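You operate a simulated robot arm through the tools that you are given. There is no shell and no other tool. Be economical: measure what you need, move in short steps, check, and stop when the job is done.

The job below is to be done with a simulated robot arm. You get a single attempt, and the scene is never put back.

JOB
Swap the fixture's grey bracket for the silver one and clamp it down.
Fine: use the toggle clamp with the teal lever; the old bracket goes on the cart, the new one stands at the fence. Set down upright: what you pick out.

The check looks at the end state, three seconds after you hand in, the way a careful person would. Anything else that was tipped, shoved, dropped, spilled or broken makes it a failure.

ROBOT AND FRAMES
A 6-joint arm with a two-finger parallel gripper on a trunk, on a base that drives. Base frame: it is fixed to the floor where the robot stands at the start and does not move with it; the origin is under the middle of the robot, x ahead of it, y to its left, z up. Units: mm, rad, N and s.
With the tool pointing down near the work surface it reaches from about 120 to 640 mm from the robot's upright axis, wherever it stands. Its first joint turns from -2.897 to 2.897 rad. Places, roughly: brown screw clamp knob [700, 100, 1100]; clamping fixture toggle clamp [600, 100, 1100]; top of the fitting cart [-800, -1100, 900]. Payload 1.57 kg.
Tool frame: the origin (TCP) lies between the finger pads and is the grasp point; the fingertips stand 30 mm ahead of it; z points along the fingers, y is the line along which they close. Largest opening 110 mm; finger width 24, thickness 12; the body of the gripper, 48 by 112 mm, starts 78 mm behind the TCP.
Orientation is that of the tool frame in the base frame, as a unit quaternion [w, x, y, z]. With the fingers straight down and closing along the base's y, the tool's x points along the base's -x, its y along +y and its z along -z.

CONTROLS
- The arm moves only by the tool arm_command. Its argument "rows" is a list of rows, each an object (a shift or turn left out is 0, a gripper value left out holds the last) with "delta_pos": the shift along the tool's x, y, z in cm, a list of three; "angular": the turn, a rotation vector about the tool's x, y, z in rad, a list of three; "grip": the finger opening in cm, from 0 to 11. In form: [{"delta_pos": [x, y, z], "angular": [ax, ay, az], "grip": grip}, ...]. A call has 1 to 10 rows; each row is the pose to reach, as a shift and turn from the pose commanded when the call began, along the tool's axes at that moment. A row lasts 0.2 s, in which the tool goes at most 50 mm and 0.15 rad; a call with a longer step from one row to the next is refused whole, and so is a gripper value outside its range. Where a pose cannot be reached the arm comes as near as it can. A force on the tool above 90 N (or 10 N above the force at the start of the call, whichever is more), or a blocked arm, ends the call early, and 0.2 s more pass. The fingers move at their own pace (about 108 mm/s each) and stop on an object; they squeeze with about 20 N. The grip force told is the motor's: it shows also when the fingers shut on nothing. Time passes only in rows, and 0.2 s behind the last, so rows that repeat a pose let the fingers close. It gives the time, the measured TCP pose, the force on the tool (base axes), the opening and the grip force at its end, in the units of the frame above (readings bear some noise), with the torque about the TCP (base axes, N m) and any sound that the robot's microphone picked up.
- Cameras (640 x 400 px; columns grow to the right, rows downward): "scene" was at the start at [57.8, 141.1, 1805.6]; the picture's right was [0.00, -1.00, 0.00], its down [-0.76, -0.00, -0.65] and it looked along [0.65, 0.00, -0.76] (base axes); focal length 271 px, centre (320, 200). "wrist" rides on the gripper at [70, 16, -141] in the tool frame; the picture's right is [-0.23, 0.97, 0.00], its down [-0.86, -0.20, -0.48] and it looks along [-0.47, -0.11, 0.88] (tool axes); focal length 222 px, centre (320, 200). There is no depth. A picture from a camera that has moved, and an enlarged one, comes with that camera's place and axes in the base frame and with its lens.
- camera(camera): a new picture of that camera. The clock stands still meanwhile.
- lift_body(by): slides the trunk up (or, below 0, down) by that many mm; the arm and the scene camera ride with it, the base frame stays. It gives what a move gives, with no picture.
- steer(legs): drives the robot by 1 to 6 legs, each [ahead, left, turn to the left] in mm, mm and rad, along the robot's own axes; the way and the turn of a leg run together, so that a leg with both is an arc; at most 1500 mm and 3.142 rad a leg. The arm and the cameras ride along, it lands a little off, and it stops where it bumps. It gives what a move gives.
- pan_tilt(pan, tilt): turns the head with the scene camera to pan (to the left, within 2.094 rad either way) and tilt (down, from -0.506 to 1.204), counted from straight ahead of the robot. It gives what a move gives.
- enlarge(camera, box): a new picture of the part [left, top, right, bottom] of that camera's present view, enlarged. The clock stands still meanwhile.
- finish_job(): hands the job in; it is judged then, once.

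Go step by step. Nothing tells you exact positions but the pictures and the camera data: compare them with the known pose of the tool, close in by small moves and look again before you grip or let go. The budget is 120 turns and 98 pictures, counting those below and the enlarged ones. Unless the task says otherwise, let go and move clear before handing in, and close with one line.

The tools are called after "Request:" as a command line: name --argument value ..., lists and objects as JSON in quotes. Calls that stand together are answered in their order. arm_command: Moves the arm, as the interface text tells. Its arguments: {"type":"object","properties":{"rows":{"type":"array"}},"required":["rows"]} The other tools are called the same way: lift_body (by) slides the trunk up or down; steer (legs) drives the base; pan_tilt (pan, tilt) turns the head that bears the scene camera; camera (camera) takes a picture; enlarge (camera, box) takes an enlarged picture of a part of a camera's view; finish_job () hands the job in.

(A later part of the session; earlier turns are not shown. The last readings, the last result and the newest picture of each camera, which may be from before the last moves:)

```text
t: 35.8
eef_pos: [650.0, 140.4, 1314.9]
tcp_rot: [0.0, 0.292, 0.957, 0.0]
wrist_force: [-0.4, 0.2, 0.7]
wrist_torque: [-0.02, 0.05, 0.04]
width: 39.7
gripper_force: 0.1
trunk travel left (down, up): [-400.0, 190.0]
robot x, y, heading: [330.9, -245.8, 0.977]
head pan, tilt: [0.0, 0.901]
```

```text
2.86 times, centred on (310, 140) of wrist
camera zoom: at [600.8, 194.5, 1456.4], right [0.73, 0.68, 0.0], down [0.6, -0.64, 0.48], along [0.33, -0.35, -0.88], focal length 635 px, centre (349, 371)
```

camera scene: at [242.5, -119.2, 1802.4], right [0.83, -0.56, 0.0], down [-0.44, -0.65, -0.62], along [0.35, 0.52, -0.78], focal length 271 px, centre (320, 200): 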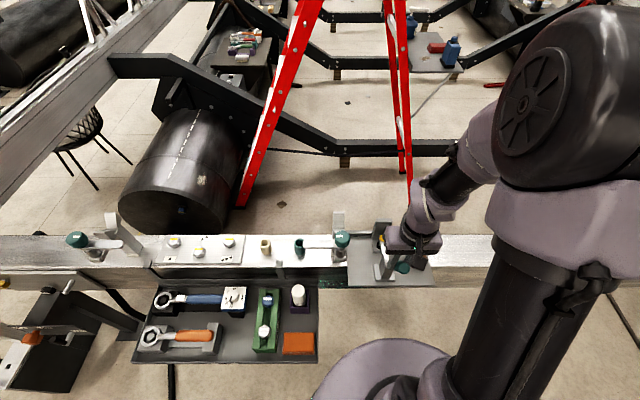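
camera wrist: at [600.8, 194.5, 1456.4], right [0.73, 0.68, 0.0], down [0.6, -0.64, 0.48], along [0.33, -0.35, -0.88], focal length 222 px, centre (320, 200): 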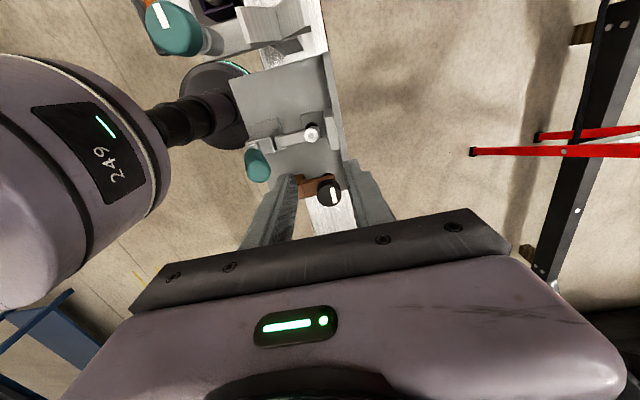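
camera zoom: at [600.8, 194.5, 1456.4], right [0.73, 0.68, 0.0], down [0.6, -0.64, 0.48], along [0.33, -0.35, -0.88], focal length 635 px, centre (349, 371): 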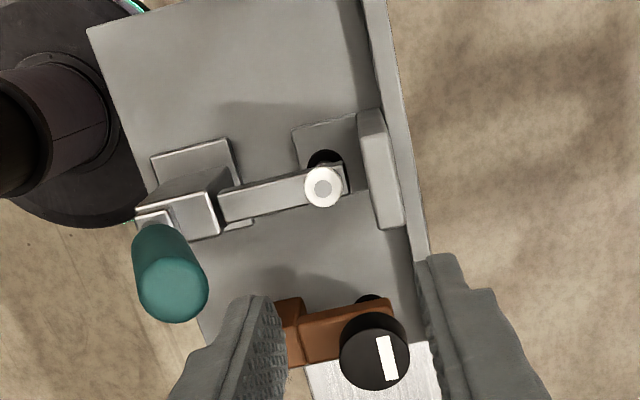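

The ring leaves only ~12 mm to the upright, so a grip across the thickness won't fit. I'll grip across the width instead, with the gripper leaning away so its camera clears the raised handle.

Request:
arm_command --rows '[{"angular": [0, 0, -0.15], "grip": 8}, {"angular": [0, 0, -0.3]}, {"angular": [0, 0, -0.45]}, {"angular": [0, 0, -0.6]}, {"angular": [0, 0, -0.75]}, {"angular": [0, 0, -0.9]}, {"angular": [0, 0, -1.05]}, {"angular": [0, 0, -1.2]}, {"angular": [0, 0, -1.35]}, {"angular": [0, 0, -1.5]}]'

Request:
arm_command --rows '[{"angular": [0, 0, -0.07]}]'

Request:
arm_command --rows '[{"delta_pos": [-1, 0, 0], "angular": [0, 0.12, 0]}, {"delta_pos": [-2, -0.6, 0], "angular": [0, 0.24, 0]}, {"delta_pos": [-2, -0.6, 2], "angular": [0, 0.35, 0]}, {"delta_pos": [-2, -0.6, 6], "angular": [0, 0.35, 0]}, {"delta_pos": [-2, -0.6, 10], "angular": [0, 0.35, 0]}]'

Request:
camera --camera "wrist"

Request:
enlarge --camera "scene" --box '[340, 190, 440, 280]'

```text
t: 38.0
eef_pos: [648.4, 141.1, 1314.9]
tcp_rot: [0.0, -0.44, 0.898, 0.0]
wrist_force: [-0.7, -0.3, -0.2]
wrist_torque: [0.02, -0.03, 0.01]
width: 80.1
gripper_force: 0.0
trunk travel left (down, up): [-400.0, 190.0]
robot x, y, heading: [330.4, -245.3, 0.979]
head pan, tilt: [0.0, 0.901]
```

```text
t: 38.4
eef_pos: [649.8, 141.5, 1316.0]
tcp_rot: [0.0, -0.47, 0.883, 0.001]
wrist_force: [-0.4, -0.2, -0.3]
wrist_torque: [-0.01, 0.04, -0.03]
width: 79.9
gripper_force: 0.1
trunk travel left (down, up): [-400.0, 190.0]
robot x, y, heading: [329.5, -242.0, 0.978]
head pan, tilt: [0.0, 0.901]
```

```text
t: 39.6
eef_pos: [663.5, 154.9, 1212.6]
tcp_rot: [-0.155, -0.462, 0.869, -0.082]
wrist_force: [-0.5, 0.8, 0.2]
wrist_torque: [-0.03, 0.03, 0.0]
width: 80.0
gripper_force: 0.0
trunk travel left (down, up): [-400.0, 190.0]
robot x, y, heading: [330.8, -247.7, 0.979]
head pan, tilt: [0.0, 0.901]
```

```text
59 pictures are left
camera wrist: at [641.2, 150.8, 1369.9], right [-0.69, 0.72, -0.08], down [0.71, 0.69, 0.16], along [0.17, 0.05, -0.98], focal length 222 px, centre (320, 200)
```

wrist: 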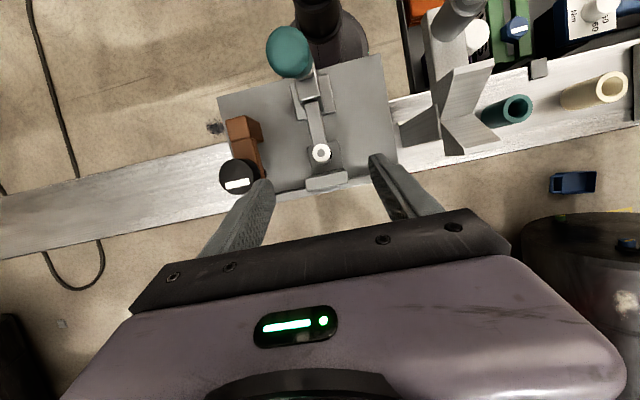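

```text
4.44 times, centred on (390, 235) of scene
camera zoom: at [246.0, -118.5, 1802.5], right [0.83, -0.56, 0.0], down [-0.44, -0.65, -0.62], along [0.35, 0.51, -0.78], focal length 1206 px, centre (9, 44)
```

zoom: 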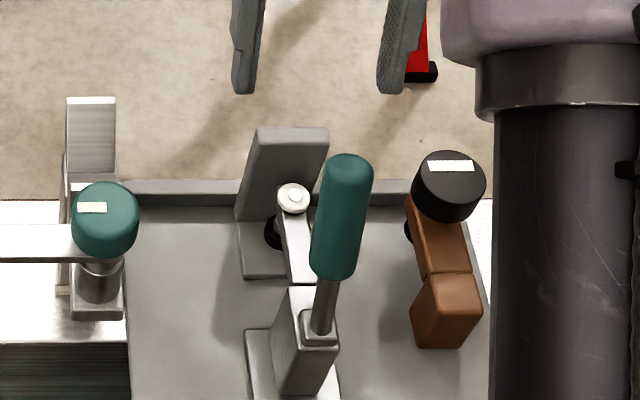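

Aligned over the upright's top. Descending straight down in base frame, and checking.

Request:
arm_command --rows '[{"delta_pos": [-1.4, 0, 3.8], "grip": 7}, {"delta_pos": [-2.8, 0, 7.6]}, {"delta_pos": [-4.1, 0, 11.2]}, {"delta_pos": [-4.1, 0, 11.2]}]'

Request:
camera --camera "wrist"

Request:
enlarge --camera "scene" --box '[340, 190, 440, 280]'

```text
t: 40.6
eef_pos: [663.2, 152.9, 1096.4]
tcp_rot: [-0.154, -0.463, 0.869, -0.081]
wrist_force: [-0.2, -0.5, 0.6]
wrist_torque: [0.02, 0.02, 0.02]
width: 69.9
gripper_force: 0.1
trunk travel left (down, up): [-400.0, 190.0]
robot x, y, heading: [331.2, -243.7, 0.979]
head pan, tilt: [0.0, 0.901]
```

```text
57 pictures are left
camera wrist: at [640.7, 148.4, 1254.9], right [-0.69, 0.72, -0.08], down [0.71, 0.69, 0.16], along [0.17, 0.05, -0.98], focal length 222 px, centre (320, 200)
```

wrist: 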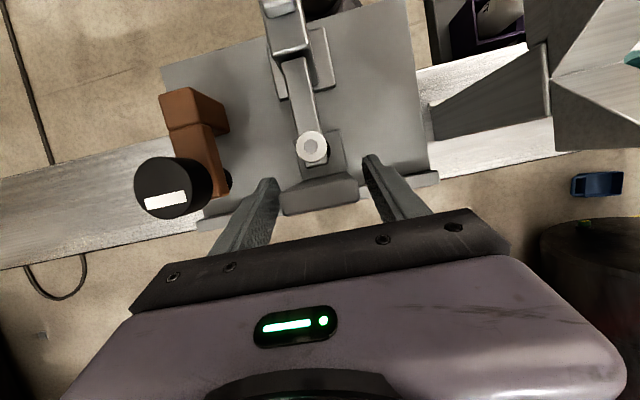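

```text
4.44 times, centred on (390, 235) of scene
camera zoom: at [244.7, -120.2, 1802.6], right [0.83, -0.56, 0.0], down [-0.44, -0.65, -0.62], along [0.35, 0.52, -0.78], focal length 1206 px, centre (9, 44)
```

zoom: 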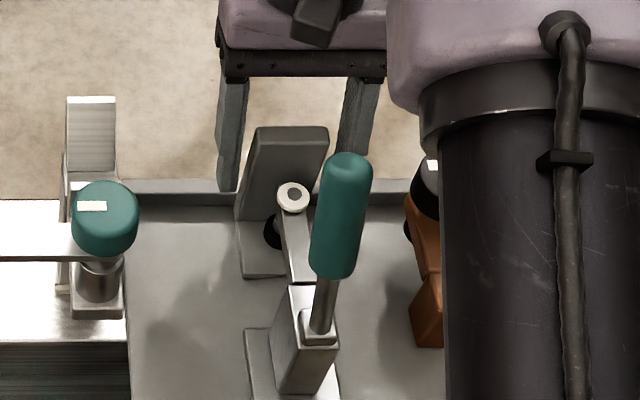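

The fingers straddle the upright evenly. Closing.

Request:
arm_command --rows '[{"grip": 3}, {"grip": 3}, {"grip": 3}]'

Request:
arm_command --rows '[{"delta_pos": [0.17, 0, -0.47]}, {"delta_pos": [0.17, 0, -0.47]}]'

Request:
enlarge --camera "scene" --box '[340, 190, 440, 280]'

```text
t: 41.4
eef_pos: [665.0, 153.9, 1098.6]
tcp_rot: [-0.154, -0.462, 0.869, -0.081]
wrist_force: [0.9, -0.2, -0.5]
wrist_torque: [0.04, 0.0, -0.01]
width: 49.7
gripper_force: 19.6
trunk travel left (down, up): [-400.0, 190.0]
robot x, y, heading: [333.6, -243.7, 0.98]
head pan, tilt: [0.0, 0.901]
```

```text
t: 42.0
eef_pos: [663.9, 153.0, 1102.0]
tcp_rot: [-0.155, -0.463, 0.869, -0.081]
wrist_force: [0.4, 0.2, -2.0]
wrist_torque: [0.01, -0.02, 0.0]
width: 49.7
gripper_force: 20.2
trunk travel left (down, up): [-400.0, 190.0]
robot x, y, heading: [330.2, -245.9, 0.977]
head pan, tilt: [0.0, 0.901]
```

```text
4.44 times, centred on (390, 235) of scene
camera zoom: at [245.4, -119.5, 1802.6], right [0.83, -0.56, 0.0], down [-0.44, -0.65, -0.62], along [0.35, 0.52, -0.78], focal length 1206 px, centre (9, 44)
```

zoom: 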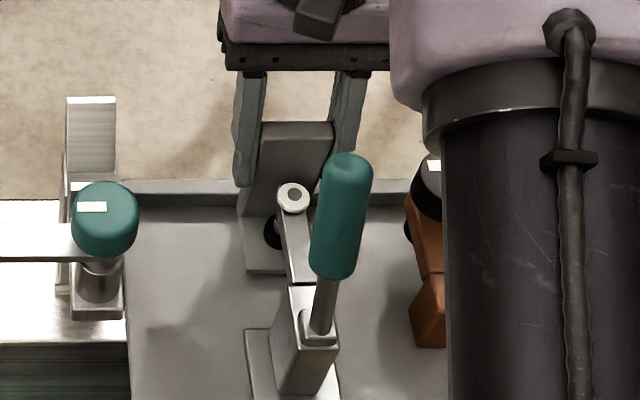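

Bracket is held and lifted 5 mm. Sliding it left, out from under the spindle, then up.

Request:
arm_command --rows '[{"delta_pos": [0, 1.4, 0]}, {"delta_pos": [0, 2.8, 0]}, {"delta_pos": [0, 4.2, 0]}, {"delta_pos": [0, 5.6, 0]}, {"delta_pos": [0, 5.6, 0]}]'

Request:
enlarge --camera "scene" --box '[340, 190, 440, 280]'

```text
t: 43.2
eef_pos: [624.0, 178.1, 1099.6]
tcp_rot: [-0.154, -0.465, 0.868, -0.081]
wrist_force: [44.6, -33.9, -0.3]
wrist_torque: [-0.33, -1.3, 1.03]
width: 110.4
gripper_force: 19.9
trunk travel left (down, up): [-400.0, 190.0]
robot x, y, heading: [329.5, -246.5, 0.977]
head pan, tilt: [0.0, 0.901]
```

```text
4.44 times, centred on (390, 235) of scene
camera zoom: at [254.0, -126.0, 1803.4], right [0.83, -0.56, -0.01], down [-0.44, -0.65, -0.62], along [0.34, 0.52, -0.78], focal length 1206 px, centre (9, 44)
```

zoom: 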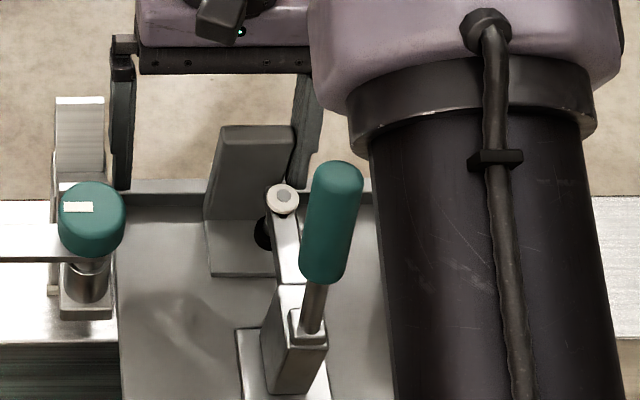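

Something blocked the bracket after about 17 mm and the fingers were forced open. I'll back off so they re-close, then look closely.

Request:
arm_command --rows '[{"delta_pos": [0, -1, 0]}, {"delta_pos": [0, -2, 0]}, {"delta_pos": [0, -2.6, 0]}, {"delta_pos": [0, -2.6, 0]}]'

Request:
enlarge --camera "scene" --box '[360, 200, 420, 260]'

Request:
enlarge --camera "wrist" --box '[250, 80, 430, 230]'

```text
t: 44.2
eef_pos: [643.2, 166.9, 1101.2]
tcp_rot: [-0.155, -0.463, 0.869, -0.08]
wrist_force: [30.7, -26.9, -1.3]
wrist_torque: [-0.92, -0.39, 0.65]
width: 65.5
gripper_force: 19.9
trunk travel left (down, up): [-400.0, 190.0]
robot x, y, heading: [335.4, -245.0, 0.981]
head pan, tilt: [0.0, 0.901]
```

```text
6.67 times, centred on (390, 230) of scene
camera zoom: at [251.0, -124.6, 1803.2], right [0.83, -0.56, 0.0], down [-0.44, -0.65, -0.62], along [0.34, 0.52, -0.78], focal length 1808 px, centre (-147, 0)
```

zoom: 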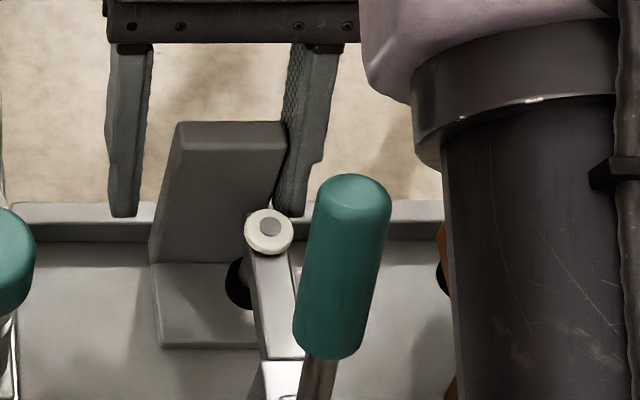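

```text
2.67 times, centred on (340, 155) of wrist
camera zoom: at [621.0, 162.7, 1257.3], right [-0.69, 0.72, -0.08], down [0.71, 0.69, 0.16], along [0.16, 0.05, -0.98], focal length 592 px, centre (267, 320)
```

zoom: 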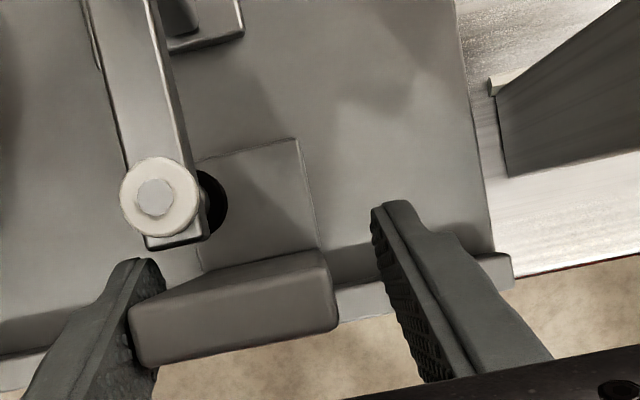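

The rear-right finger is catching on the clamp arm's end; the bracket itself is already ~25 mm over and nearly free. I'll open, lift off, and re-grip across the thickness on the free (left) half.

Request:
arm_command --rows '[{"delta_pos": [0, -0.6, 0], "grip": 8.2}, {"delta_pos": [0, -0.6, 0], "grip": 8.2}, {"delta_pos": [1.4, -0.6, -3.8]}, {"delta_pos": [2.8, -0.6, -7.6]}, {"delta_pos": [4.2, -0.6, -11.4]}, {"delta_pos": [5.6, -0.6, -15.2]}]'

Request:
arm_command --rows '[{"delta_pos": [0, 0, 0], "angular": [0, -0.12, 0]}, {"delta_pos": [0, 0, 0], "angular": [0, -0.24, 0]}, {"delta_pos": [0, 0, 0], "angular": [0, -0.35, 0]}]'

Request:
arm_command --rows '[{"angular": [0, 0, 0.15], "grip": 4}, {"angular": [0, 0, 0.3]}, {"angular": [0, 0, 0.45]}, {"angular": [0, 0, 0.6]}, {"angular": [0, 0, 0.75]}, {"angular": [0, 0, 0.9]}, {"angular": [0, 0, 1.05]}, {"angular": [0, 0, 1.2]}, {"angular": [0, 0, 1.35]}, {"angular": [0, 0, 1.5]}]'

Request:
arm_command --rows '[{"angular": [0, 0, 0.07]}]'

Request:
camera --camera "wrist"

Request:
enlarge --camera "scene" --box '[340, 190, 440, 280]'

```text
t: 45.6
eef_pos: [644.3, 167.0, 1260.2]
tcp_rot: [-0.153, -0.463, 0.869, -0.082]
wrist_force: [0.3, -0.1, 0.0]
wrist_torque: [-0.04, 0.0, -0.02]
width: 81.8
gripper_force: 0.1
trunk travel left (down, up): [-400.0, 190.0]
robot x, y, heading: [329.2, -243.9, 0.977]
head pan, tilt: [0.0, 0.901]
```

```text
t: 46.4
eef_pos: [645.5, 167.1, 1261.5]
tcp_rot: [0.0, -0.47, 0.883, 0.001]
wrist_force: [-0.4, 0.2, 0.5]
wrist_torque: [0.02, -0.02, -0.04]
width: 82.3
gripper_force: 0.1
trunk travel left (down, up): [-400.0, 190.0]
robot x, y, heading: [331.9, -240.0, 0.983]
head pan, tilt: [0.0, 0.901]
```

```text
t: 48.6
eef_pos: [644.8, 168.2, 1262.2]
tcp_rot: [0.0, 0.26, 0.966, 0.0]
wrist_force: [0.9, 0.3, 0.2]
wrist_torque: [0.02, -0.05, 0.0]
width: 39.9
gripper_force: 0.0
trunk travel left (down, up): [-400.0, 190.0]
robot x, y, heading: [327.5, -242.2, 0.976]
head pan, tilt: [0.0, 0.901]
```

```text
t: 49.0
eef_pos: [646.1, 167.9, 1263.0]
tcp_rot: [0.0, 0.292, 0.956, 0.0]
wrist_force: [0.0, -0.5, -0.3]
wrist_torque: [0.04, 0.0, 0.01]
width: 40.2
gripper_force: 0.1
trunk travel left (down, up): [-400.0, 190.0]
robot x, y, heading: [331.3, -247.3, 0.979]
head pan, tilt: [0.0, 0.901]
```

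```text
51 pictures are left
camera wrist: at [597.1, 220.8, 1404.5], right [0.73, 0.68, 0.0], down [0.6, -0.64, 0.48], along [0.33, -0.35, -0.88], focal length 222 px, centre (320, 200)
```

wrist: 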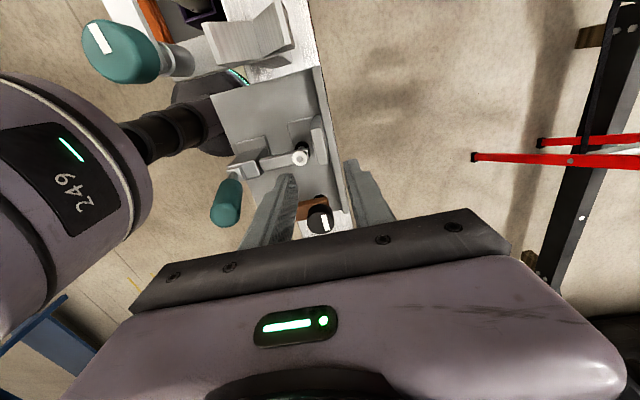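

```text
4.44 times, centred on (390, 235) of scene
camera zoom: at [245.2, -119.7, 1802.6], right [0.83, -0.56, 0.0], down [-0.44, -0.65, -0.62], along [0.35, 0.52, -0.78], focal length 1206 px, centre (9, 44)
```

zoom: 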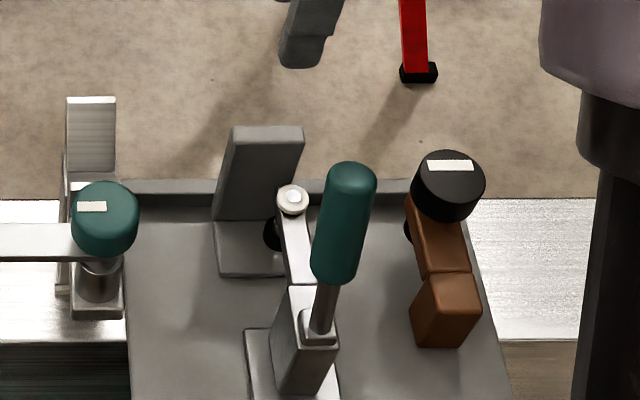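

The bracket stands upright, ~20 mm left of its seat. Zooming to align the new grip.

Request:
enlarge --camera "wrist" --box '[270, 90, 370, 190]'

```text
4.00 times, centred on (320, 140) of wrist
camera zoom: at [597.1, 220.8, 1404.5], right [0.73, 0.68, 0.0], down [0.6, -0.64, 0.48], along [0.33, -0.35, -0.88], focal length 888 px, centre (320, 440)
```

zoom: 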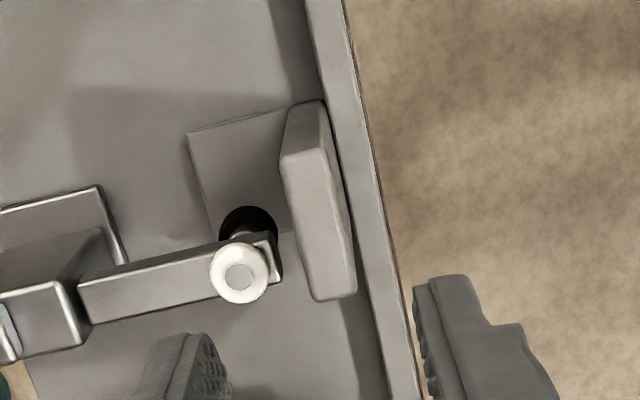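

Aligning over the free half of the upright and descending partway with the fingers at 32 mm.

Request:
arm_command --rows '[{"delta_pos": [0.8, 0, 0], "grip": 3.2}, {"delta_pos": [0.8, 0, 4]}, {"delta_pos": [0.8, 0, 8]}, {"delta_pos": [0.8, 0, 11]}]'

Request:
camera --camera "wrist"

Request:
enlarge --camera "scene" --box '[340, 190, 440, 280]'

```text
t: 50.0
eef_pos: [639.4, 173.9, 1151.7]
tcp_rot: [0.0, 0.292, 0.957, 0.001]
wrist_force: [0.2, -0.2, 0.0]
wrist_torque: [-0.01, 0.03, -0.02]
width: 32.1
gripper_force: 0.0
trunk travel left (down, up): [-400.0, 190.0]
robot x, y, heading: [331.5, -240.6, 0.976]
head pan, tilt: [0.0, 0.901]
```

```text
48 pictures are left
camera wrist: at [590.1, 226.4, 1294.0], right [0.73, 0.68, 0.0], down [0.6, -0.64, 0.48], along [0.33, -0.35, -0.88], focal length 222 px, centre (320, 200)
```

wrist: 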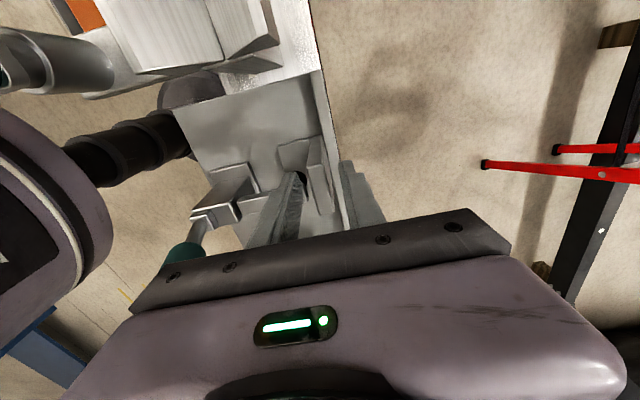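

```text
4.44 times, centred on (390, 235) of scene
camera zoom: at [245.9, -119.1, 1802.6], right [0.83, -0.56, 0.0], down [-0.44, -0.65, -0.62], along [0.35, 0.52, -0.78], focal length 1206 px, centre (9, 44)
```

zoom: 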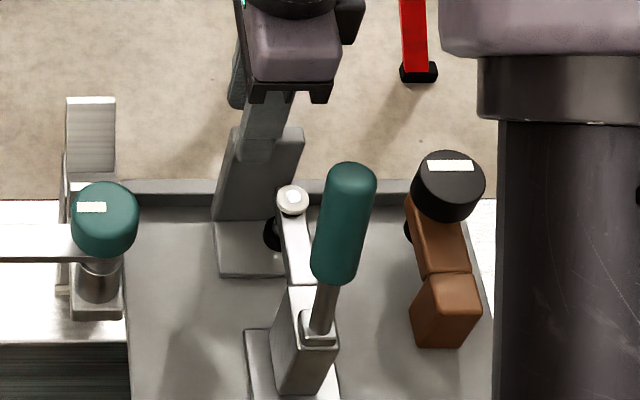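

Request:
enlarge --camera "wrist" --box '[270, 120, 390, 220]'

```text
4.00 times, centred on (330, 170) of wrist
camera zoom: at [590.1, 226.4, 1294.0], right [0.73, 0.68, 0.0], down [0.6, -0.64, 0.48], along [0.33, -0.35, -0.88], focal length 888 px, centre (280, 320)
```

zoom: 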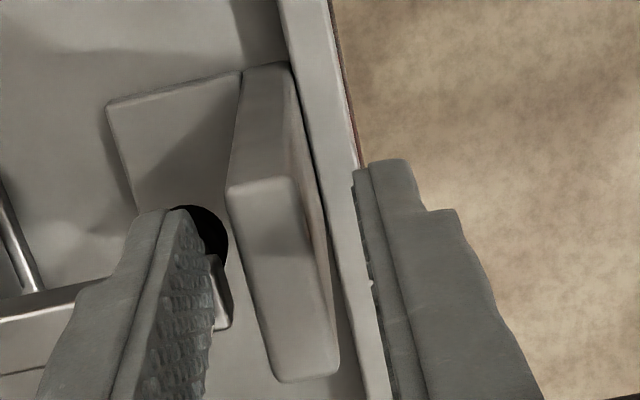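

The upright is between the pads; a 3 mm shift toward me centres it. Descending to grip height and closing.

Request:
arm_command --rows '[{"delta_pos": [0.1, -0.3, 0]}, {"delta_pos": [0.1, -0.3, 2.5]}, {"delta_pos": [0.1, -0.3, 4.8]}, {"delta_pos": [0.1, -0.3, 4.8], "grip": 0}, {"delta_pos": [0.1, -0.3, 4.8], "grip": 0}, {"delta_pos": [0.1, -0.3, 4.8], "grip": 0}]'

Request:
arm_command --rows '[{"delta_pos": [0, 0, -0.4]}, {"delta_pos": [0.8, 0, -0.4]}, {"delta_pos": [1.7, 0, -0.4]}, {"delta_pos": [2.6, 0, -0.4]}]'

Request:
enlarge --camera "scene" --box '[340, 190, 440, 280]'

```text
t: 51.4
eef_pos: [634.9, 171.9, 1105.4]
tcp_rot: [0.0, 0.292, 0.956, 0.0]
wrist_force: [0.1, 0.6, -0.1]
wrist_torque: [0.02, -0.08, 0.04]
width: 15.9
gripper_force: 20.8
trunk travel left (down, up): [-400.0, 190.0]
robot x, y, heading: [334.3, -241.7, 0.983]
head pan, tilt: [0.0, 0.901]
```

```text
t: 52.4
eef_pos: [613.1, 186.7, 1108.7]
tcp_rot: [0.001, 0.291, 0.957, 0.0]
wrist_force: [-0.5, 0.6, -1.9]
wrist_torque: [0.02, -0.02, -0.01]
width: 15.7
gripper_force: 20.4
trunk travel left (down, up): [-400.0, 190.0]
robot x, y, heading: [333.1, -246.0, 0.979]
head pan, tilt: [0.0, 0.901]
```

```text
4.44 times, centred on (390, 235) of scene
camera zoom: at [245.0, -119.3, 1802.5], right [0.83, -0.56, 0.0], down [-0.44, -0.65, -0.62], along [0.35, 0.52, -0.78], focal length 1206 px, centre (9, 44)
```

zoom: 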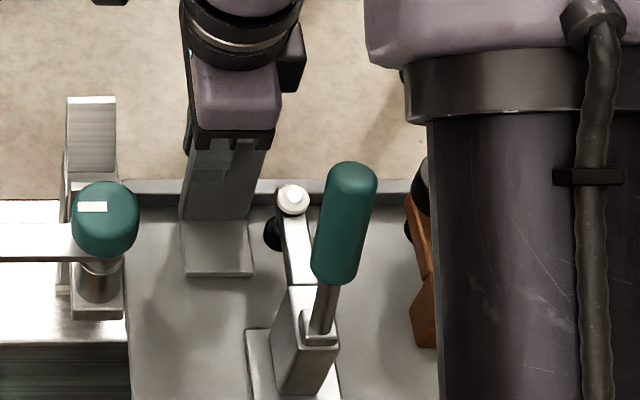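

The bracket is gripped well and clear of the clamp. Lifting straight up, and then looking toward the cart while retreating.

Request:
arm_command --rows '[{"delta_pos": [0.3, 0, -3]}, {"delta_pos": [0.3, 0, -7]}, {"delta_pos": [0.3, 0, -11]}, {"delta_pos": [0.3, 0, -15]}, {"delta_pos": [0.3, 0, -19]}, {"delta_pos": [0.3, 0, -22]}, {"delta_pos": [0.3, -4, -24]}, {"delta_pos": [0.3, -8, -24]}, {"delta_pos": [0.3, -12, -24]}]'

Request:
camera --camera "wrist"

```text
t: 54.4
eef_pos: [542.3, 84.6, 1348.8]
tcp_rot: [0.0, 0.292, 0.956, 0.001]
wrist_force: [-0.1, 0.0, -2.2]
wrist_torque: [0.06, -0.03, 0.01]
width: 15.9
gripper_force: 20.5
trunk travel left (down, up): [-400.0, 190.0]
robot x, y, heading: [331.8, -244.1, 0.979]
head pan, tilt: [0.0, 0.901]
```

```text
44 pictures are left
camera wrist: at [493.6, 137.1, 1489.9], right [0.73, 0.68, 0.0], down [0.6, -0.64, 0.48], along [0.33, -0.35, -0.88], focal length 222 px, centre (320, 200)
```

wrist: 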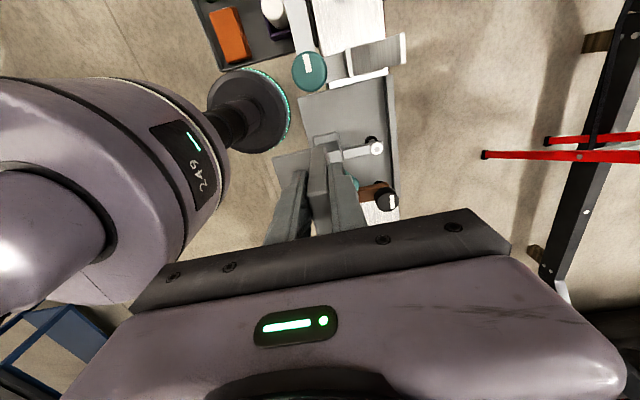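

Bracket is securely held. Backing off the beam, turning round, and approaching the cart.

Request:
steer --legs '[[-300, 0, 0], [0, 0, -1.55], [0, 0, -1.55], [200, -523, 0]]'

Request:
camera --camera "scene"

```text
t: 66.9
eef_pos: [-594.2, -668.8, 1346.9]
tcp_rot: [-0.001, 0.952, -0.307, 0.0]
wrist_force: [-0.7, 0.4, -1.3]
wrist_torque: [0.02, -0.02, 0.03]
width: 15.8
gripper_force: 20.0
trunk travel left (down, up): [-400.0, 190.0]
robot x, y, heading: [-366.8, -347.5, -2.202]
head pan, tilt: [0.0, 0.901]
```

```text
43 pictures are left
camera scene: at [-288.1, -471.5, 1802.6], right [-0.81, 0.59, 0.0], down [0.46, 0.64, -0.62], along [-0.36, -0.5, -0.78], focal length 271 px, centre (320, 200)
```

scene: 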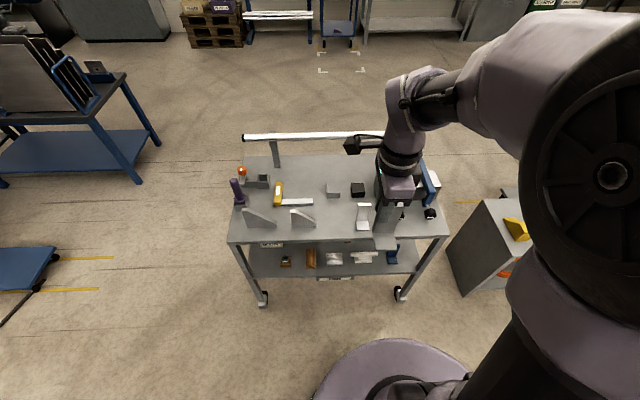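

The cart is square in front. Zooming in on its top.

Request:
enlarge --camera "scene" --box '[220, 140, 460, 260]'

```text
2.67 times, centred on (340, 200) of scene
camera zoom: at [-288.1, -471.5, 1802.6], right [-0.81, 0.59, 0.0], down [0.46, 0.64, -0.62], along [-0.36, -0.5, -0.78], focal length 723 px, centre (267, 200)
```

zoom: 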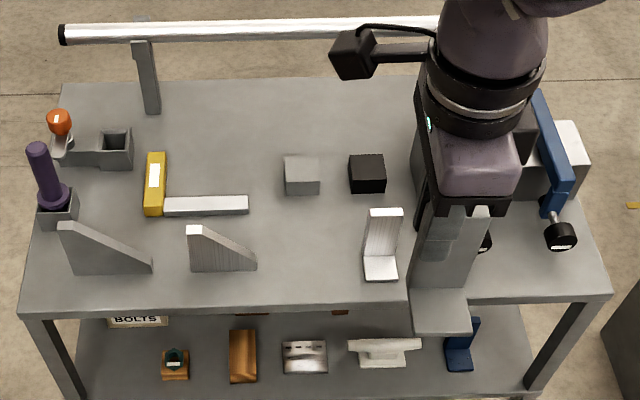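

The matching silver L-bracket stands on the cart (the triangular gussets and blue L are different parts). There's clear space between it and the right gusset for the old one. Driving 170 mm closer.

Request:
steer --legs '[[170, 0, 0]]'

Request:
enlarge --camera "scene" --box '[200, 160, 460, 320]'

Request:
camera --camera "wrist"

```text
t: 68.4
eef_pos: [-691.9, -808.7, 1347.2]
tcp_rot: [0.0, 0.952, -0.307, 0.0]
wrist_force: [-0.7, -0.3, -2.1]
wrist_torque: [-0.03, -0.04, -0.03]
width: 15.9
gripper_force: 20.0
trunk travel left (down, up): [-400.0, 190.0]
robot x, y, heading: [-468.0, -482.6, -2.195]
head pan, tilt: [0.0, 0.901]
```

```text
2.46 times, centred on (330, 240) of scene
camera zoom: at [-387.1, -609.9, 1802.5], right [-0.81, 0.58, 0.0], down [0.46, 0.64, -0.62], along [-0.36, -0.5, -0.78], focal length 668 px, centre (295, 102)
```

zoom: 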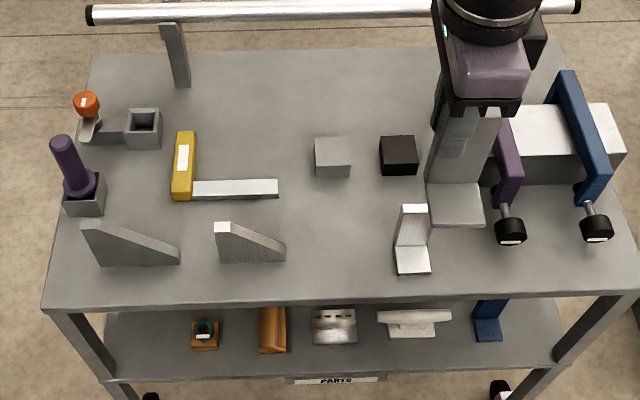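

```text
40 pictures are left
camera wrist: at [-644.7, -862.2, 1488.7], right [-0.75, -0.66, 0.0], down [-0.58, 0.66, 0.48], along [-0.31, 0.36, -0.88], focal length 222 px, centre (320, 200)
```

wrist: 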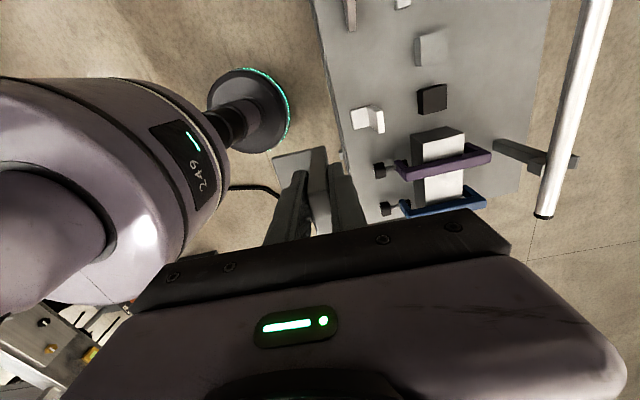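

Target: the free space left of the silver bracket (TCP at u≈460, v≈-55 in the local frame). Moving above and lowering to ~30 mm above the surface.

Request:
arm_command --rows '[{"delta_pos": [2, 3, 0]}, {"delta_pos": [4, 6, 0]}, {"delta_pos": [6, 9, 0]}, {"delta_pos": [7.5, 12, 0]}, {"delta_pos": [7.5, 12, 5]}, {"delta_pos": [7.5, 12, 10]}, {"delta_pos": [7.5, 12, 15]}, {"delta_pos": [7.5, 12, 20]}, {"delta_pos": [7.5, 12, 25]}, {"delta_pos": [7.5, 12, 30]}]'

Request:
enlarge --camera "scene" --box '[200, 160, 460, 320]'

Request:
camera --camera "wrist"

```text
t: 70.6
eef_pos: [-701.0, -951.9, 1040.9]
tcp_rot: [0.0, 0.952, -0.306, 0.0]
wrist_force: [0.5, -0.6, -2.8]
wrist_torque: [0.0, -0.03, -0.02]
width: 15.8
gripper_force: 19.8
trunk travel left (down, up): [-400.0, 190.0]
robot x, y, heading: [-468.9, -482.2, -2.195]
head pan, tilt: [0.0, 0.901]
```

```text
2.46 times, centred on (330, 240) of scene
camera zoom: at [-386.9, -610.2, 1802.5], right [-0.81, 0.58, 0.0], down [0.46, 0.64, -0.62], along [-0.36, -0.5, -0.78], focal length 668 px, centre (295, 102)
```

zoom: 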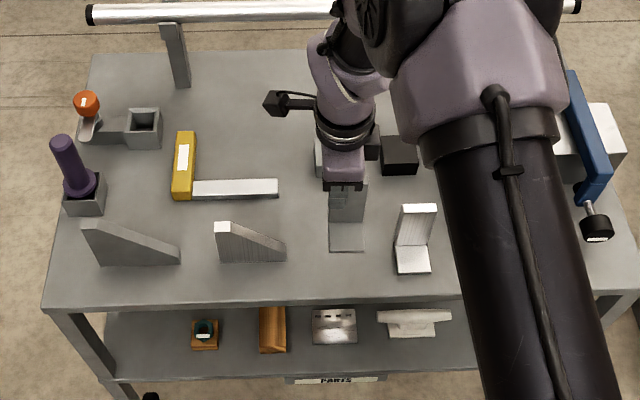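

```text
38 pictures are left
camera wrist: at [-653.0, -1005.3, 1183.2], right [-0.75, -0.66, 0.0], down [-0.58, 0.66, 0.48], along [-0.31, 0.36, -0.88], focal length 222 px, centre (320, 200)
```

wrist: 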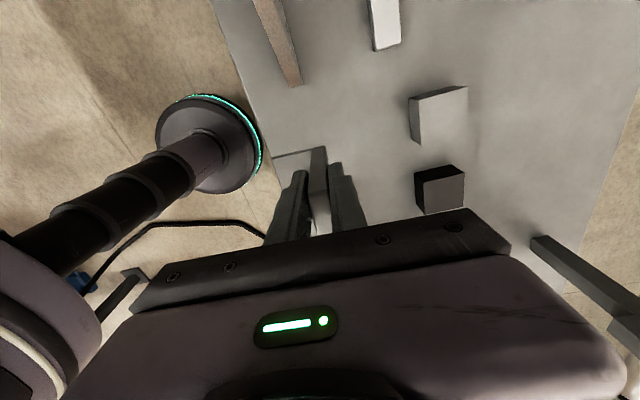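

Clear spot. Lowering gently toward contact.

Request:
arm_command --rows '[{"delta_pos": [0, 0, 1.5]}, {"delta_pos": [0, 0, 2.8]}, {"delta_pos": [0, 0, 3.2]}, {"delta_pos": [0, 0, 3.4]}]'

Request:
enlarge --camera "scene" --box '[300, 220, 380, 270]'

```text
t: 71.6
eef_pos: [-702.0, -948.8, 1012.6]
tcp_rot: [0.0, 0.952, -0.305, 0.0]
wrist_force: [0.1, 0.0, -1.9]
wrist_torque: [-0.01, 0.02, 0.02]
width: 16.0
gripper_force: 20.0
trunk travel left (down, up): [-400.0, 190.0]
robot x, y, heading: [-467.9, -482.1, -2.194]
head pan, tilt: [0.0, 0.901]
```

```text
8.00 times, centred on (340, 245) of scene
camera zoom: at [-386.4, -608.9, 1802.6], right [-0.81, 0.58, 0.0], down [0.46, 0.64, -0.62], along [-0.36, -0.5, -0.78], focal length 2170 px, centre (160, -160)
```

zoom: 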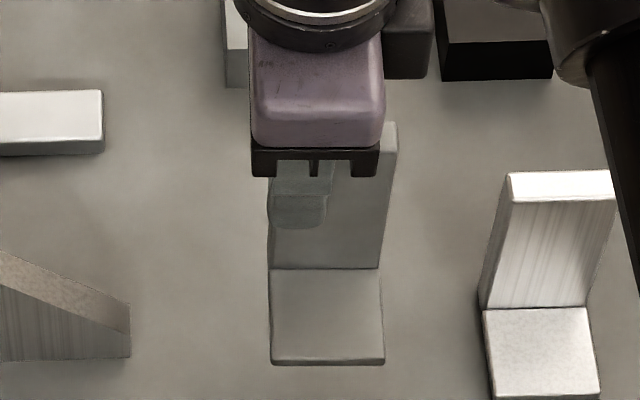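

Request:
arm_command --rows '[{"delta_pos": [0, 0, 0.3]}, {"delta_pos": [0, 0, 0.6]}, {"delta_pos": [0, 0, 0.6]}]'

Request:
arm_command --rows '[{"delta_pos": [0, 0, 0.2]}, {"delta_pos": [0, 0, 0.4]}, {"delta_pos": [0, 0, 0.4]}]'

```text
t: 72.4
eef_pos: [-700.8, -950.0, 1006.4]
tcp_rot: [0.0, 0.952, -0.307, -0.001]
wrist_force: [-0.1, 0.4, -1.9]
wrist_torque: [-0.04, 0.01, 0.0]
width: 15.5
gripper_force: 19.4
trunk travel left (down, up): [-400.0, 190.0]
robot x, y, heading: [-469.4, -482.0, -2.19]
head pan, tilt: [0.0, 0.901]
```

```text
t: 73.2
eef_pos: [-699.9, -948.5, 1002.5]
tcp_rot: [0.0, 0.952, -0.306, -0.001]
wrist_force: [-0.6, -0.9, -2.0]
wrist_torque: [-0.04, -0.05, 0.01]
width: 15.9
gripper_force: 20.0
trunk travel left (down, up): [-400.0, 190.0]
robot x, y, heading: [-468.9, -482.8, -2.197]
head pan, tilt: [0.0, 0.901]
```

Request:
arm_command --rows '[{"delta_pos": [0, 0, 0.15]}, {"delta_pos": [0, 0, 0.3]}, {"delta_pos": [0, 0, 0.3]}]'

Request:
enlarge --camera "scene" --box '[300, 220, 380, 270]'

```text
t: 74.0
eef_pos: [-701.2, -948.5, 999.5]
tcp_rot: [0.0, 0.952, -0.307, 0.0]
wrist_force: [0.5, -0.6, -2.1]
wrist_torque: [-0.01, -0.01, -0.01]
width: 15.8
gripper_force: 19.6
trunk travel left (down, up): [-400.0, 190.0]
robot x, y, heading: [-467.4, -484.0, -2.196]
head pan, tilt: [0.0, 0.901]
```

```text
8.00 times, centred on (340, 245) of scene
camera zoom: at [-386.4, -609.0, 1802.6], right [-0.81, 0.58, 0.0], down [0.46, 0.64, -0.62], along [-0.36, -0.5, -0.78], focal length 2170 px, centre (160, -160)
```

zoom: 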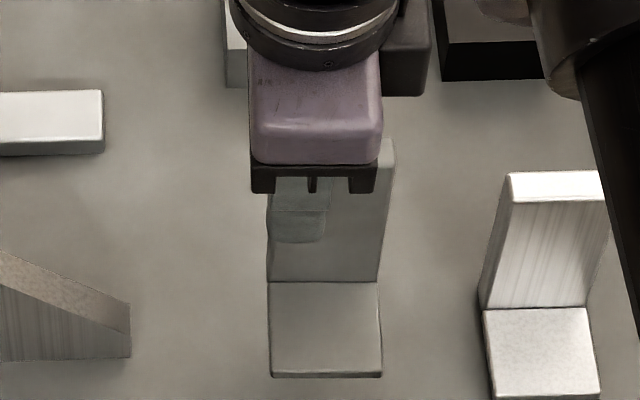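

Request:
arm_command --rows '[{"delta_pos": [0, 0, 0.15]}, {"delta_pos": [0, 0, 0.3]}, {"delta_pos": [0, 0, 0.3]}]'

Request:
arm_command --rows '[{"delta_pos": [0, 0, 0.15]}, {"delta_pos": [0, 0, 0.3]}, {"delta_pos": [0, 0, 0.3]}]'

```text
t: 74.8
eef_pos: [-701.3, -949.4, 996.0]
tcp_rot: [-0.001, 0.952, -0.306, 0.0]
wrist_force: [-0.1, 1.4, -2.2]
wrist_torque: [-0.03, -0.02, -0.02]
width: 15.7
gripper_force: 19.8
trunk travel left (down, up): [-400.0, 190.0]
robot x, y, heading: [-463.6, -479.7, -2.195]
head pan, tilt: [0.0, 0.901]
```

```text
t: 75.6
eef_pos: [-701.4, -950.0, 994.3]
tcp_rot: [-0.001, 0.952, -0.307, 0.0]
wrist_force: [-0.3, -0.7, -2.1]
wrist_torque: [-0.05, 0.01, 0.02]
width: 15.8
gripper_force: 19.7
trunk travel left (down, up): [-400.0, 190.0]
robot x, y, heading: [-470.7, -479.9, -2.195]
head pan, tilt: [0.0, 0.901]
```

Request:
arm_command --rows '[{"delta_pos": [0, 0, 0.15]}, {"delta_pos": [0, 0, 0.3]}, {"delta_pos": [0, 0, 0.3]}]'

Request:
arm_command --rows '[{"delta_pos": [0, 0, 0.1]}, {"delta_pos": [0, 0, 0.2]}, {"delta_pos": [0, 0, 0.2]}]'

Request:
enlarge --camera "scene" --box '[300, 220, 380, 270]'

```text
t: 76.4
eef_pos: [-701.9, -949.6, 990.1]
tcp_rot: [0.0, 0.952, -0.307, 0.0]
wrist_force: [0.0, 0.5, -2.4]
wrist_torque: [0.0, -0.02, -0.04]
width: 15.6
gripper_force: 19.8
trunk travel left (down, up): [-400.0, 190.0]
robot x, y, heading: [-472.4, -483.9, -2.191]
head pan, tilt: [0.0, 0.901]
```

```text
t: 77.2
eef_pos: [-701.2, -949.4, 989.7]
tcp_rot: [0.0, 0.952, -0.306, -0.001]
wrist_force: [-0.2, -0.2, -1.8]
wrist_torque: [-0.03, -0.03, 0.01]
width: 15.8
gripper_force: 19.9
trunk travel left (down, up): [-400.0, 190.0]
robot x, y, heading: [-467.9, -486.5, -2.196]
head pan, tilt: [0.0, 0.901]
```

```text
8.00 times, centred on (340, 245) of scene
camera zoom: at [-386.4, -609.0, 1802.6], right [-0.81, 0.58, 0.0], down [0.46, 0.64, -0.62], along [-0.36, -0.5, -0.78], focal length 2170 px, centre (160, -160)
```

zoom: 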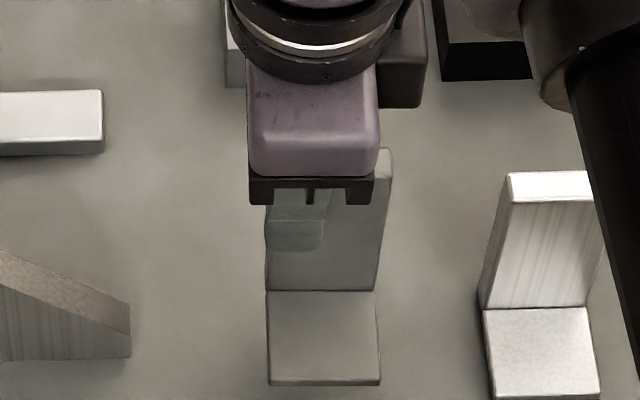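

Request:
arm_command --rows '[{"delta_pos": [0, 0, 0.15]}, {"delta_pos": [0, 0, 0.3]}, {"delta_pos": [0, 0, 0.3]}]'

Request:
arm_command --rows '[{"delta_pos": [0, 0, 0.15]}, {"delta_pos": [0, 0, 0.3]}, {"delta_pos": [0, 0, 0.3]}]'

```text
t: 78.0
eef_pos: [-700.5, -949.5, 985.6]
tcp_rot: [-0.001, 0.952, -0.307, 0.001]
wrist_force: [0.1, 0.3, -1.7]
wrist_torque: [-0.04, -0.02, -0.02]
width: 15.9
gripper_force: 20.1
trunk travel left (down, up): [-400.0, 190.0]
robot x, y, heading: [-466.6, -486.0, -2.194]
head pan, tilt: [0.0, 0.901]
```

```text
t: 78.8
eef_pos: [-700.3, -947.8, 982.9]
tcp_rot: [0.0, 0.952, -0.307, 0.0]
wrist_force: [0.1, 0.1, -3.2]
wrist_torque: [-0.01, -0.02, 0.0]
width: 15.7
gripper_force: 20.2
trunk travel left (down, up): [-400.0, 190.0]
robot x, y, heading: [-462.7, -484.1, -2.194]
head pan, tilt: [0.0, 0.901]
```

Request:
enlarge --camera "wrist" --box '[230, 80, 470, 230]'

Request:
arm_command --rows '[{"delta_pos": [0, 0, 0.15]}, {"delta_pos": [0, 0, 0.3]}, {"delta_pos": [0, 0, 0.3]}]'

```text
2.67 times, centred on (350, 155) of wrist
camera zoom: at [-652.9, -1001.9, 1124.9], right [-0.75, -0.66, 0.0], down [-0.58, 0.66, 0.48], along [-0.32, 0.36, -0.88], focal length 592 px, centre (240, 320)
```

zoom: 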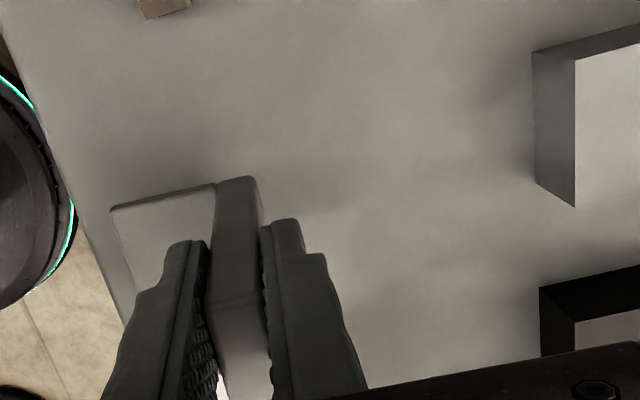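

```text
t: 79.6
eef_pos: [-700.9, -950.4, 981.0]
tcp_rot: [0.0, 0.952, -0.306, 0.0]
wrist_force: [0.1, 0.2, -1.6]
wrist_torque: [-0.06, 0.02, -0.01]
width: 15.7
gripper_force: 20.0
trunk travel left (down, up): [-400.0, 190.0]
robot x, y, heading: [-466.9, -482.2, -2.196]
head pan, tilt: [0.0, 0.901]
```

Request:
arm_command --rows '[{"delta_pos": [0, 0, 0.15]}, {"delta_pos": [0, 0, 0.3]}, {"delta_pos": [0, 0, 0.3]}]'

Request:
arm_command --rows '[{"delta_pos": [0, 0, 0.15]}, {"delta_pos": [0, 0, 0.3]}, {"delta_pos": [0, 0, 0.3]}]'

```text
t: 80.4
eef_pos: [-700.0, -949.5, 977.8]
tcp_rot: [0.001, 0.952, -0.307, 0.0]
wrist_force: [0.8, 0.8, -1.7]
wrist_torque: [-0.05, -0.04, 0.01]
width: 15.7
gripper_force: 19.6
trunk travel left (down, up): [-400.0, 190.0]
robot x, y, heading: [-469.2, -481.3, -2.193]
head pan, tilt: [0.0, 0.901]
```

```text
t: 81.2
eef_pos: [-700.2, -949.2, 973.7]
tcp_rot: [0.0, 0.952, -0.305, 0.0]
wrist_force: [-0.2, 0.1, -2.4]
wrist_torque: [-0.06, -0.02, 0.0]
width: 15.7
gripper_force: 20.1
trunk travel left (down, up): [-400.0, 190.0]
robot x, y, heading: [-467.1, -482.2, -2.195]
head pan, tilt: [0.0, 0.901]
```

Triangulating the cart edge suggests its top is nearer z≈860, so about 10–15 mm remain. Continuing in small steps.

Request:
arm_command --rows '[{"delta_pos": [0, 0, 0.2]}, {"delta_pos": [0, 0, 0.4]}, {"delta_pos": [0, 0, 0.4]}]'

Request:
arm_command --rows '[{"delta_pos": [0, 0, 0.15]}, {"delta_pos": [0, 0, 0.3]}, {"delta_pos": [0, 0, 0.3]}]'

Request:
arm_command --rows '[{"delta_pos": [0, 0, 0.15]}, {"delta_pos": [0, 0, 0.3]}, {"delta_pos": [0, 0, 0.3]}]'

```text
t: 82.0
eef_pos: [-700.9, -949.5, 969.6]
tcp_rot: [0.0, 0.952, -0.307, 0.0]
wrist_force: [0.6, -0.2, -2.0]
wrist_torque: [-0.04, -0.02, 0.02]
width: 16.2
gripper_force: 19.9
trunk travel left (down, up): [-400.0, 190.0]
robot x, y, heading: [-467.5, -482.0, -2.195]
head pan, tilt: [0.0, 0.901]
```

```text
t: 82.8
eef_pos: [-699.8, -949.8, 968.2]
tcp_rot: [0.0, 0.952, -0.307, 0.0]
wrist_force: [-0.3, 0.5, -2.9]
wrist_torque: [-0.04, -0.01, -0.03]
width: 15.8
gripper_force: 19.8
trunk travel left (down, up): [-400.0, 190.0]
robot x, y, heading: [-463.5, -481.8, -2.199]
head pan, tilt: [0.0, 0.901]
```

```text
t: 83.6
eef_pos: [-699.8, -950.2, 964.7]
tcp_rot: [0.0, 0.952, -0.307, 0.0]
wrist_force: [-0.3, 0.6, -2.0]
wrist_torque: [-0.09, -0.03, 0.03]
width: 15.8
gripper_force: 20.1
trunk travel left (down, up): [-400.0, 190.0]
robot x, y, heading: [-466.2, -483.7, -2.191]
head pan, tilt: [0.0, 0.901]
```

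Request:
enlarge --camera "scene" --box '[310, 220, 390, 280]'

Request:
enlarge --camera "wrist" --box '[230, 80, 470, 230]'

```text
6.67 times, centred on (350, 250) of scene
camera zoom: at [-386.4, -609.0, 1802.6], right [-0.81, 0.58, 0.0], down [0.46, 0.64, -0.62], along [-0.36, -0.5, -0.78], focal length 1808 px, centre (120, -133)
```

zoom: 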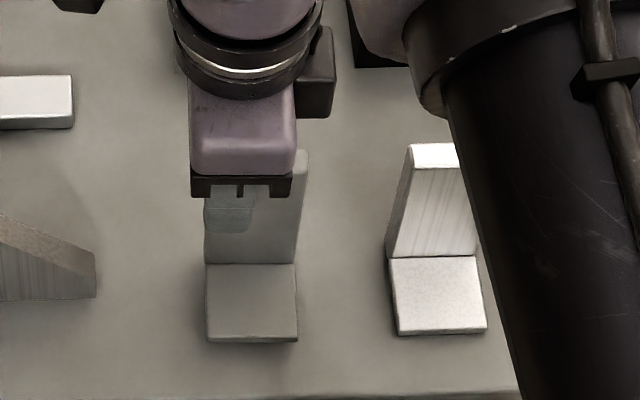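

```text
2.67 times, centred on (350, 155) of wrist
camera zoom: at [-652.6, -1003.2, 1106.3], right [-0.75, -0.66, 0.0], down [-0.58, 0.66, 0.48], along [-0.32, 0.36, -0.88], focal length 592 px, centre (240, 320)
```

zoom: 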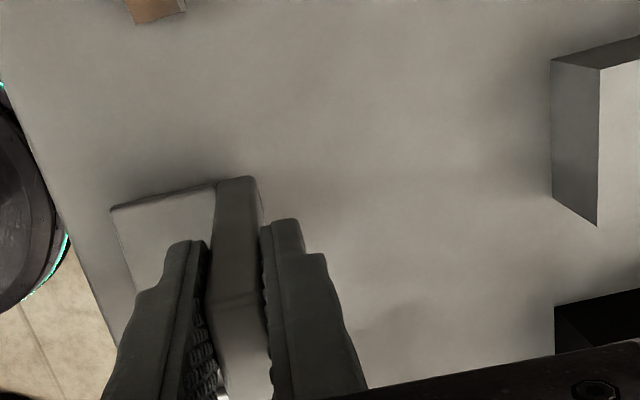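

Request:
arm_command --rows '[{"delta_pos": [0, 0, 0.15]}, {"delta_pos": [0, 0, 0.3]}, {"delta_pos": [0, 0, 0.3]}]'

Request:
arm_command --rows '[{"delta_pos": [0, 0, 0.15]}, {"delta_pos": [0, 0, 0.3]}, {"delta_pos": [0, 0, 0.3]}]'

Request:
arm_command --rows '[{"delta_pos": [0, 0, 0.1]}, {"delta_pos": [0, 0, 0.25]}, {"delta_pos": [0, 0, 0.25]}]'

```text
t: 84.4
eef_pos: [-700.3, -949.2, 958.9]
tcp_rot: [0.0, 0.952, -0.306, 0.0]
wrist_force: [-0.1, -0.3, -1.7]
wrist_torque: [-0.03, -0.02, 0.05]
width: 15.8
gripper_force: 19.6
trunk travel left (down, up): [-400.0, 190.0]
robot x, y, heading: [-465.9, -481.2, -2.192]
head pan, tilt: [0.0, 0.901]
```

```text
t: 85.2
eef_pos: [-699.9, -948.9, 957.2]
tcp_rot: [0.0, 0.952, -0.307, 0.001]
wrist_force: [0.5, -0.7, -1.5]
wrist_torque: [-0.01, -0.03, 0.0]
width: 15.9
gripper_force: 19.4
trunk travel left (down, up): [-400.0, 190.0]
robot x, y, heading: [-466.5, -483.0, -2.194]
head pan, tilt: [0.0, 0.901]
```

```text
t: 86.0
eef_pos: [-700.7, -948.9, 955.8]
tcp_rot: [0.001, 0.952, -0.307, 0.001]
wrist_force: [-0.3, -0.2, -1.7]
wrist_torque: [-0.03, -0.02, 0.0]
width: 15.8
gripper_force: 19.6
trunk travel left (down, up): [-400.0, 190.0]
robot x, y, heading: [-468.3, -483.2, -2.192]
head pan, tilt: [0.0, 0.901]
```

Request:
arm_command --rows '[{"delta_pos": [0, 0, 0.15]}, {"delta_pos": [0, 0, 0.3]}, {"delta_pos": [0, 0, 0.3]}]'

Request:
arm_command --rows '[{"delta_pos": [0, 0, 0.15]}, {"delta_pos": [0, 0, 0.3]}, {"delta_pos": [0, 0, 0.3]}]'

Request:
enlarge --camera "scene" --box '[310, 220, 390, 280]'

```text
t: 86.8
eef_pos: [-700.0, -949.3, 953.5]
tcp_rot: [0.0, 0.952, -0.305, 0.0]
wrist_force: [-1.5, -4.3, 11.6]
wrist_torque: [0.3, 0.21, 0.03]
width: 15.7
gripper_force: 19.6
trunk travel left (down, up): [-400.0, 190.0]
robot x, y, heading: [-466.7, -484.4, -2.192]
head pan, tilt: [0.0, 0.901]
```

```text
t: 87.6
eef_pos: [-700.0, -949.3, 951.5]
tcp_rot: [0.001, 0.952, -0.306, 0.001]
wrist_force: [0.1, 0.4, 14.5]
wrist_torque: [0.12, -0.11, 0.02]
width: 15.8
gripper_force: 19.4
trunk travel left (down, up): [-400.0, 190.0]
robot x, y, heading: [-467.0, -481.6, -2.192]
head pan, tilt: [0.0, 0.901]
```

```text
6.67 times, centred on (350, 250) of scene
camera zoom: at [-385.5, -607.7, 1802.7], right [-0.81, 0.58, 0.0], down [0.46, 0.64, -0.62], along [-0.36, -0.5, -0.78], focal length 1808 px, centre (120, -133)
```

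zoom: 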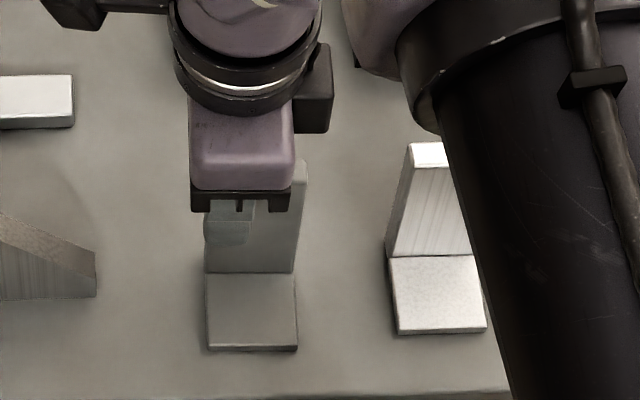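

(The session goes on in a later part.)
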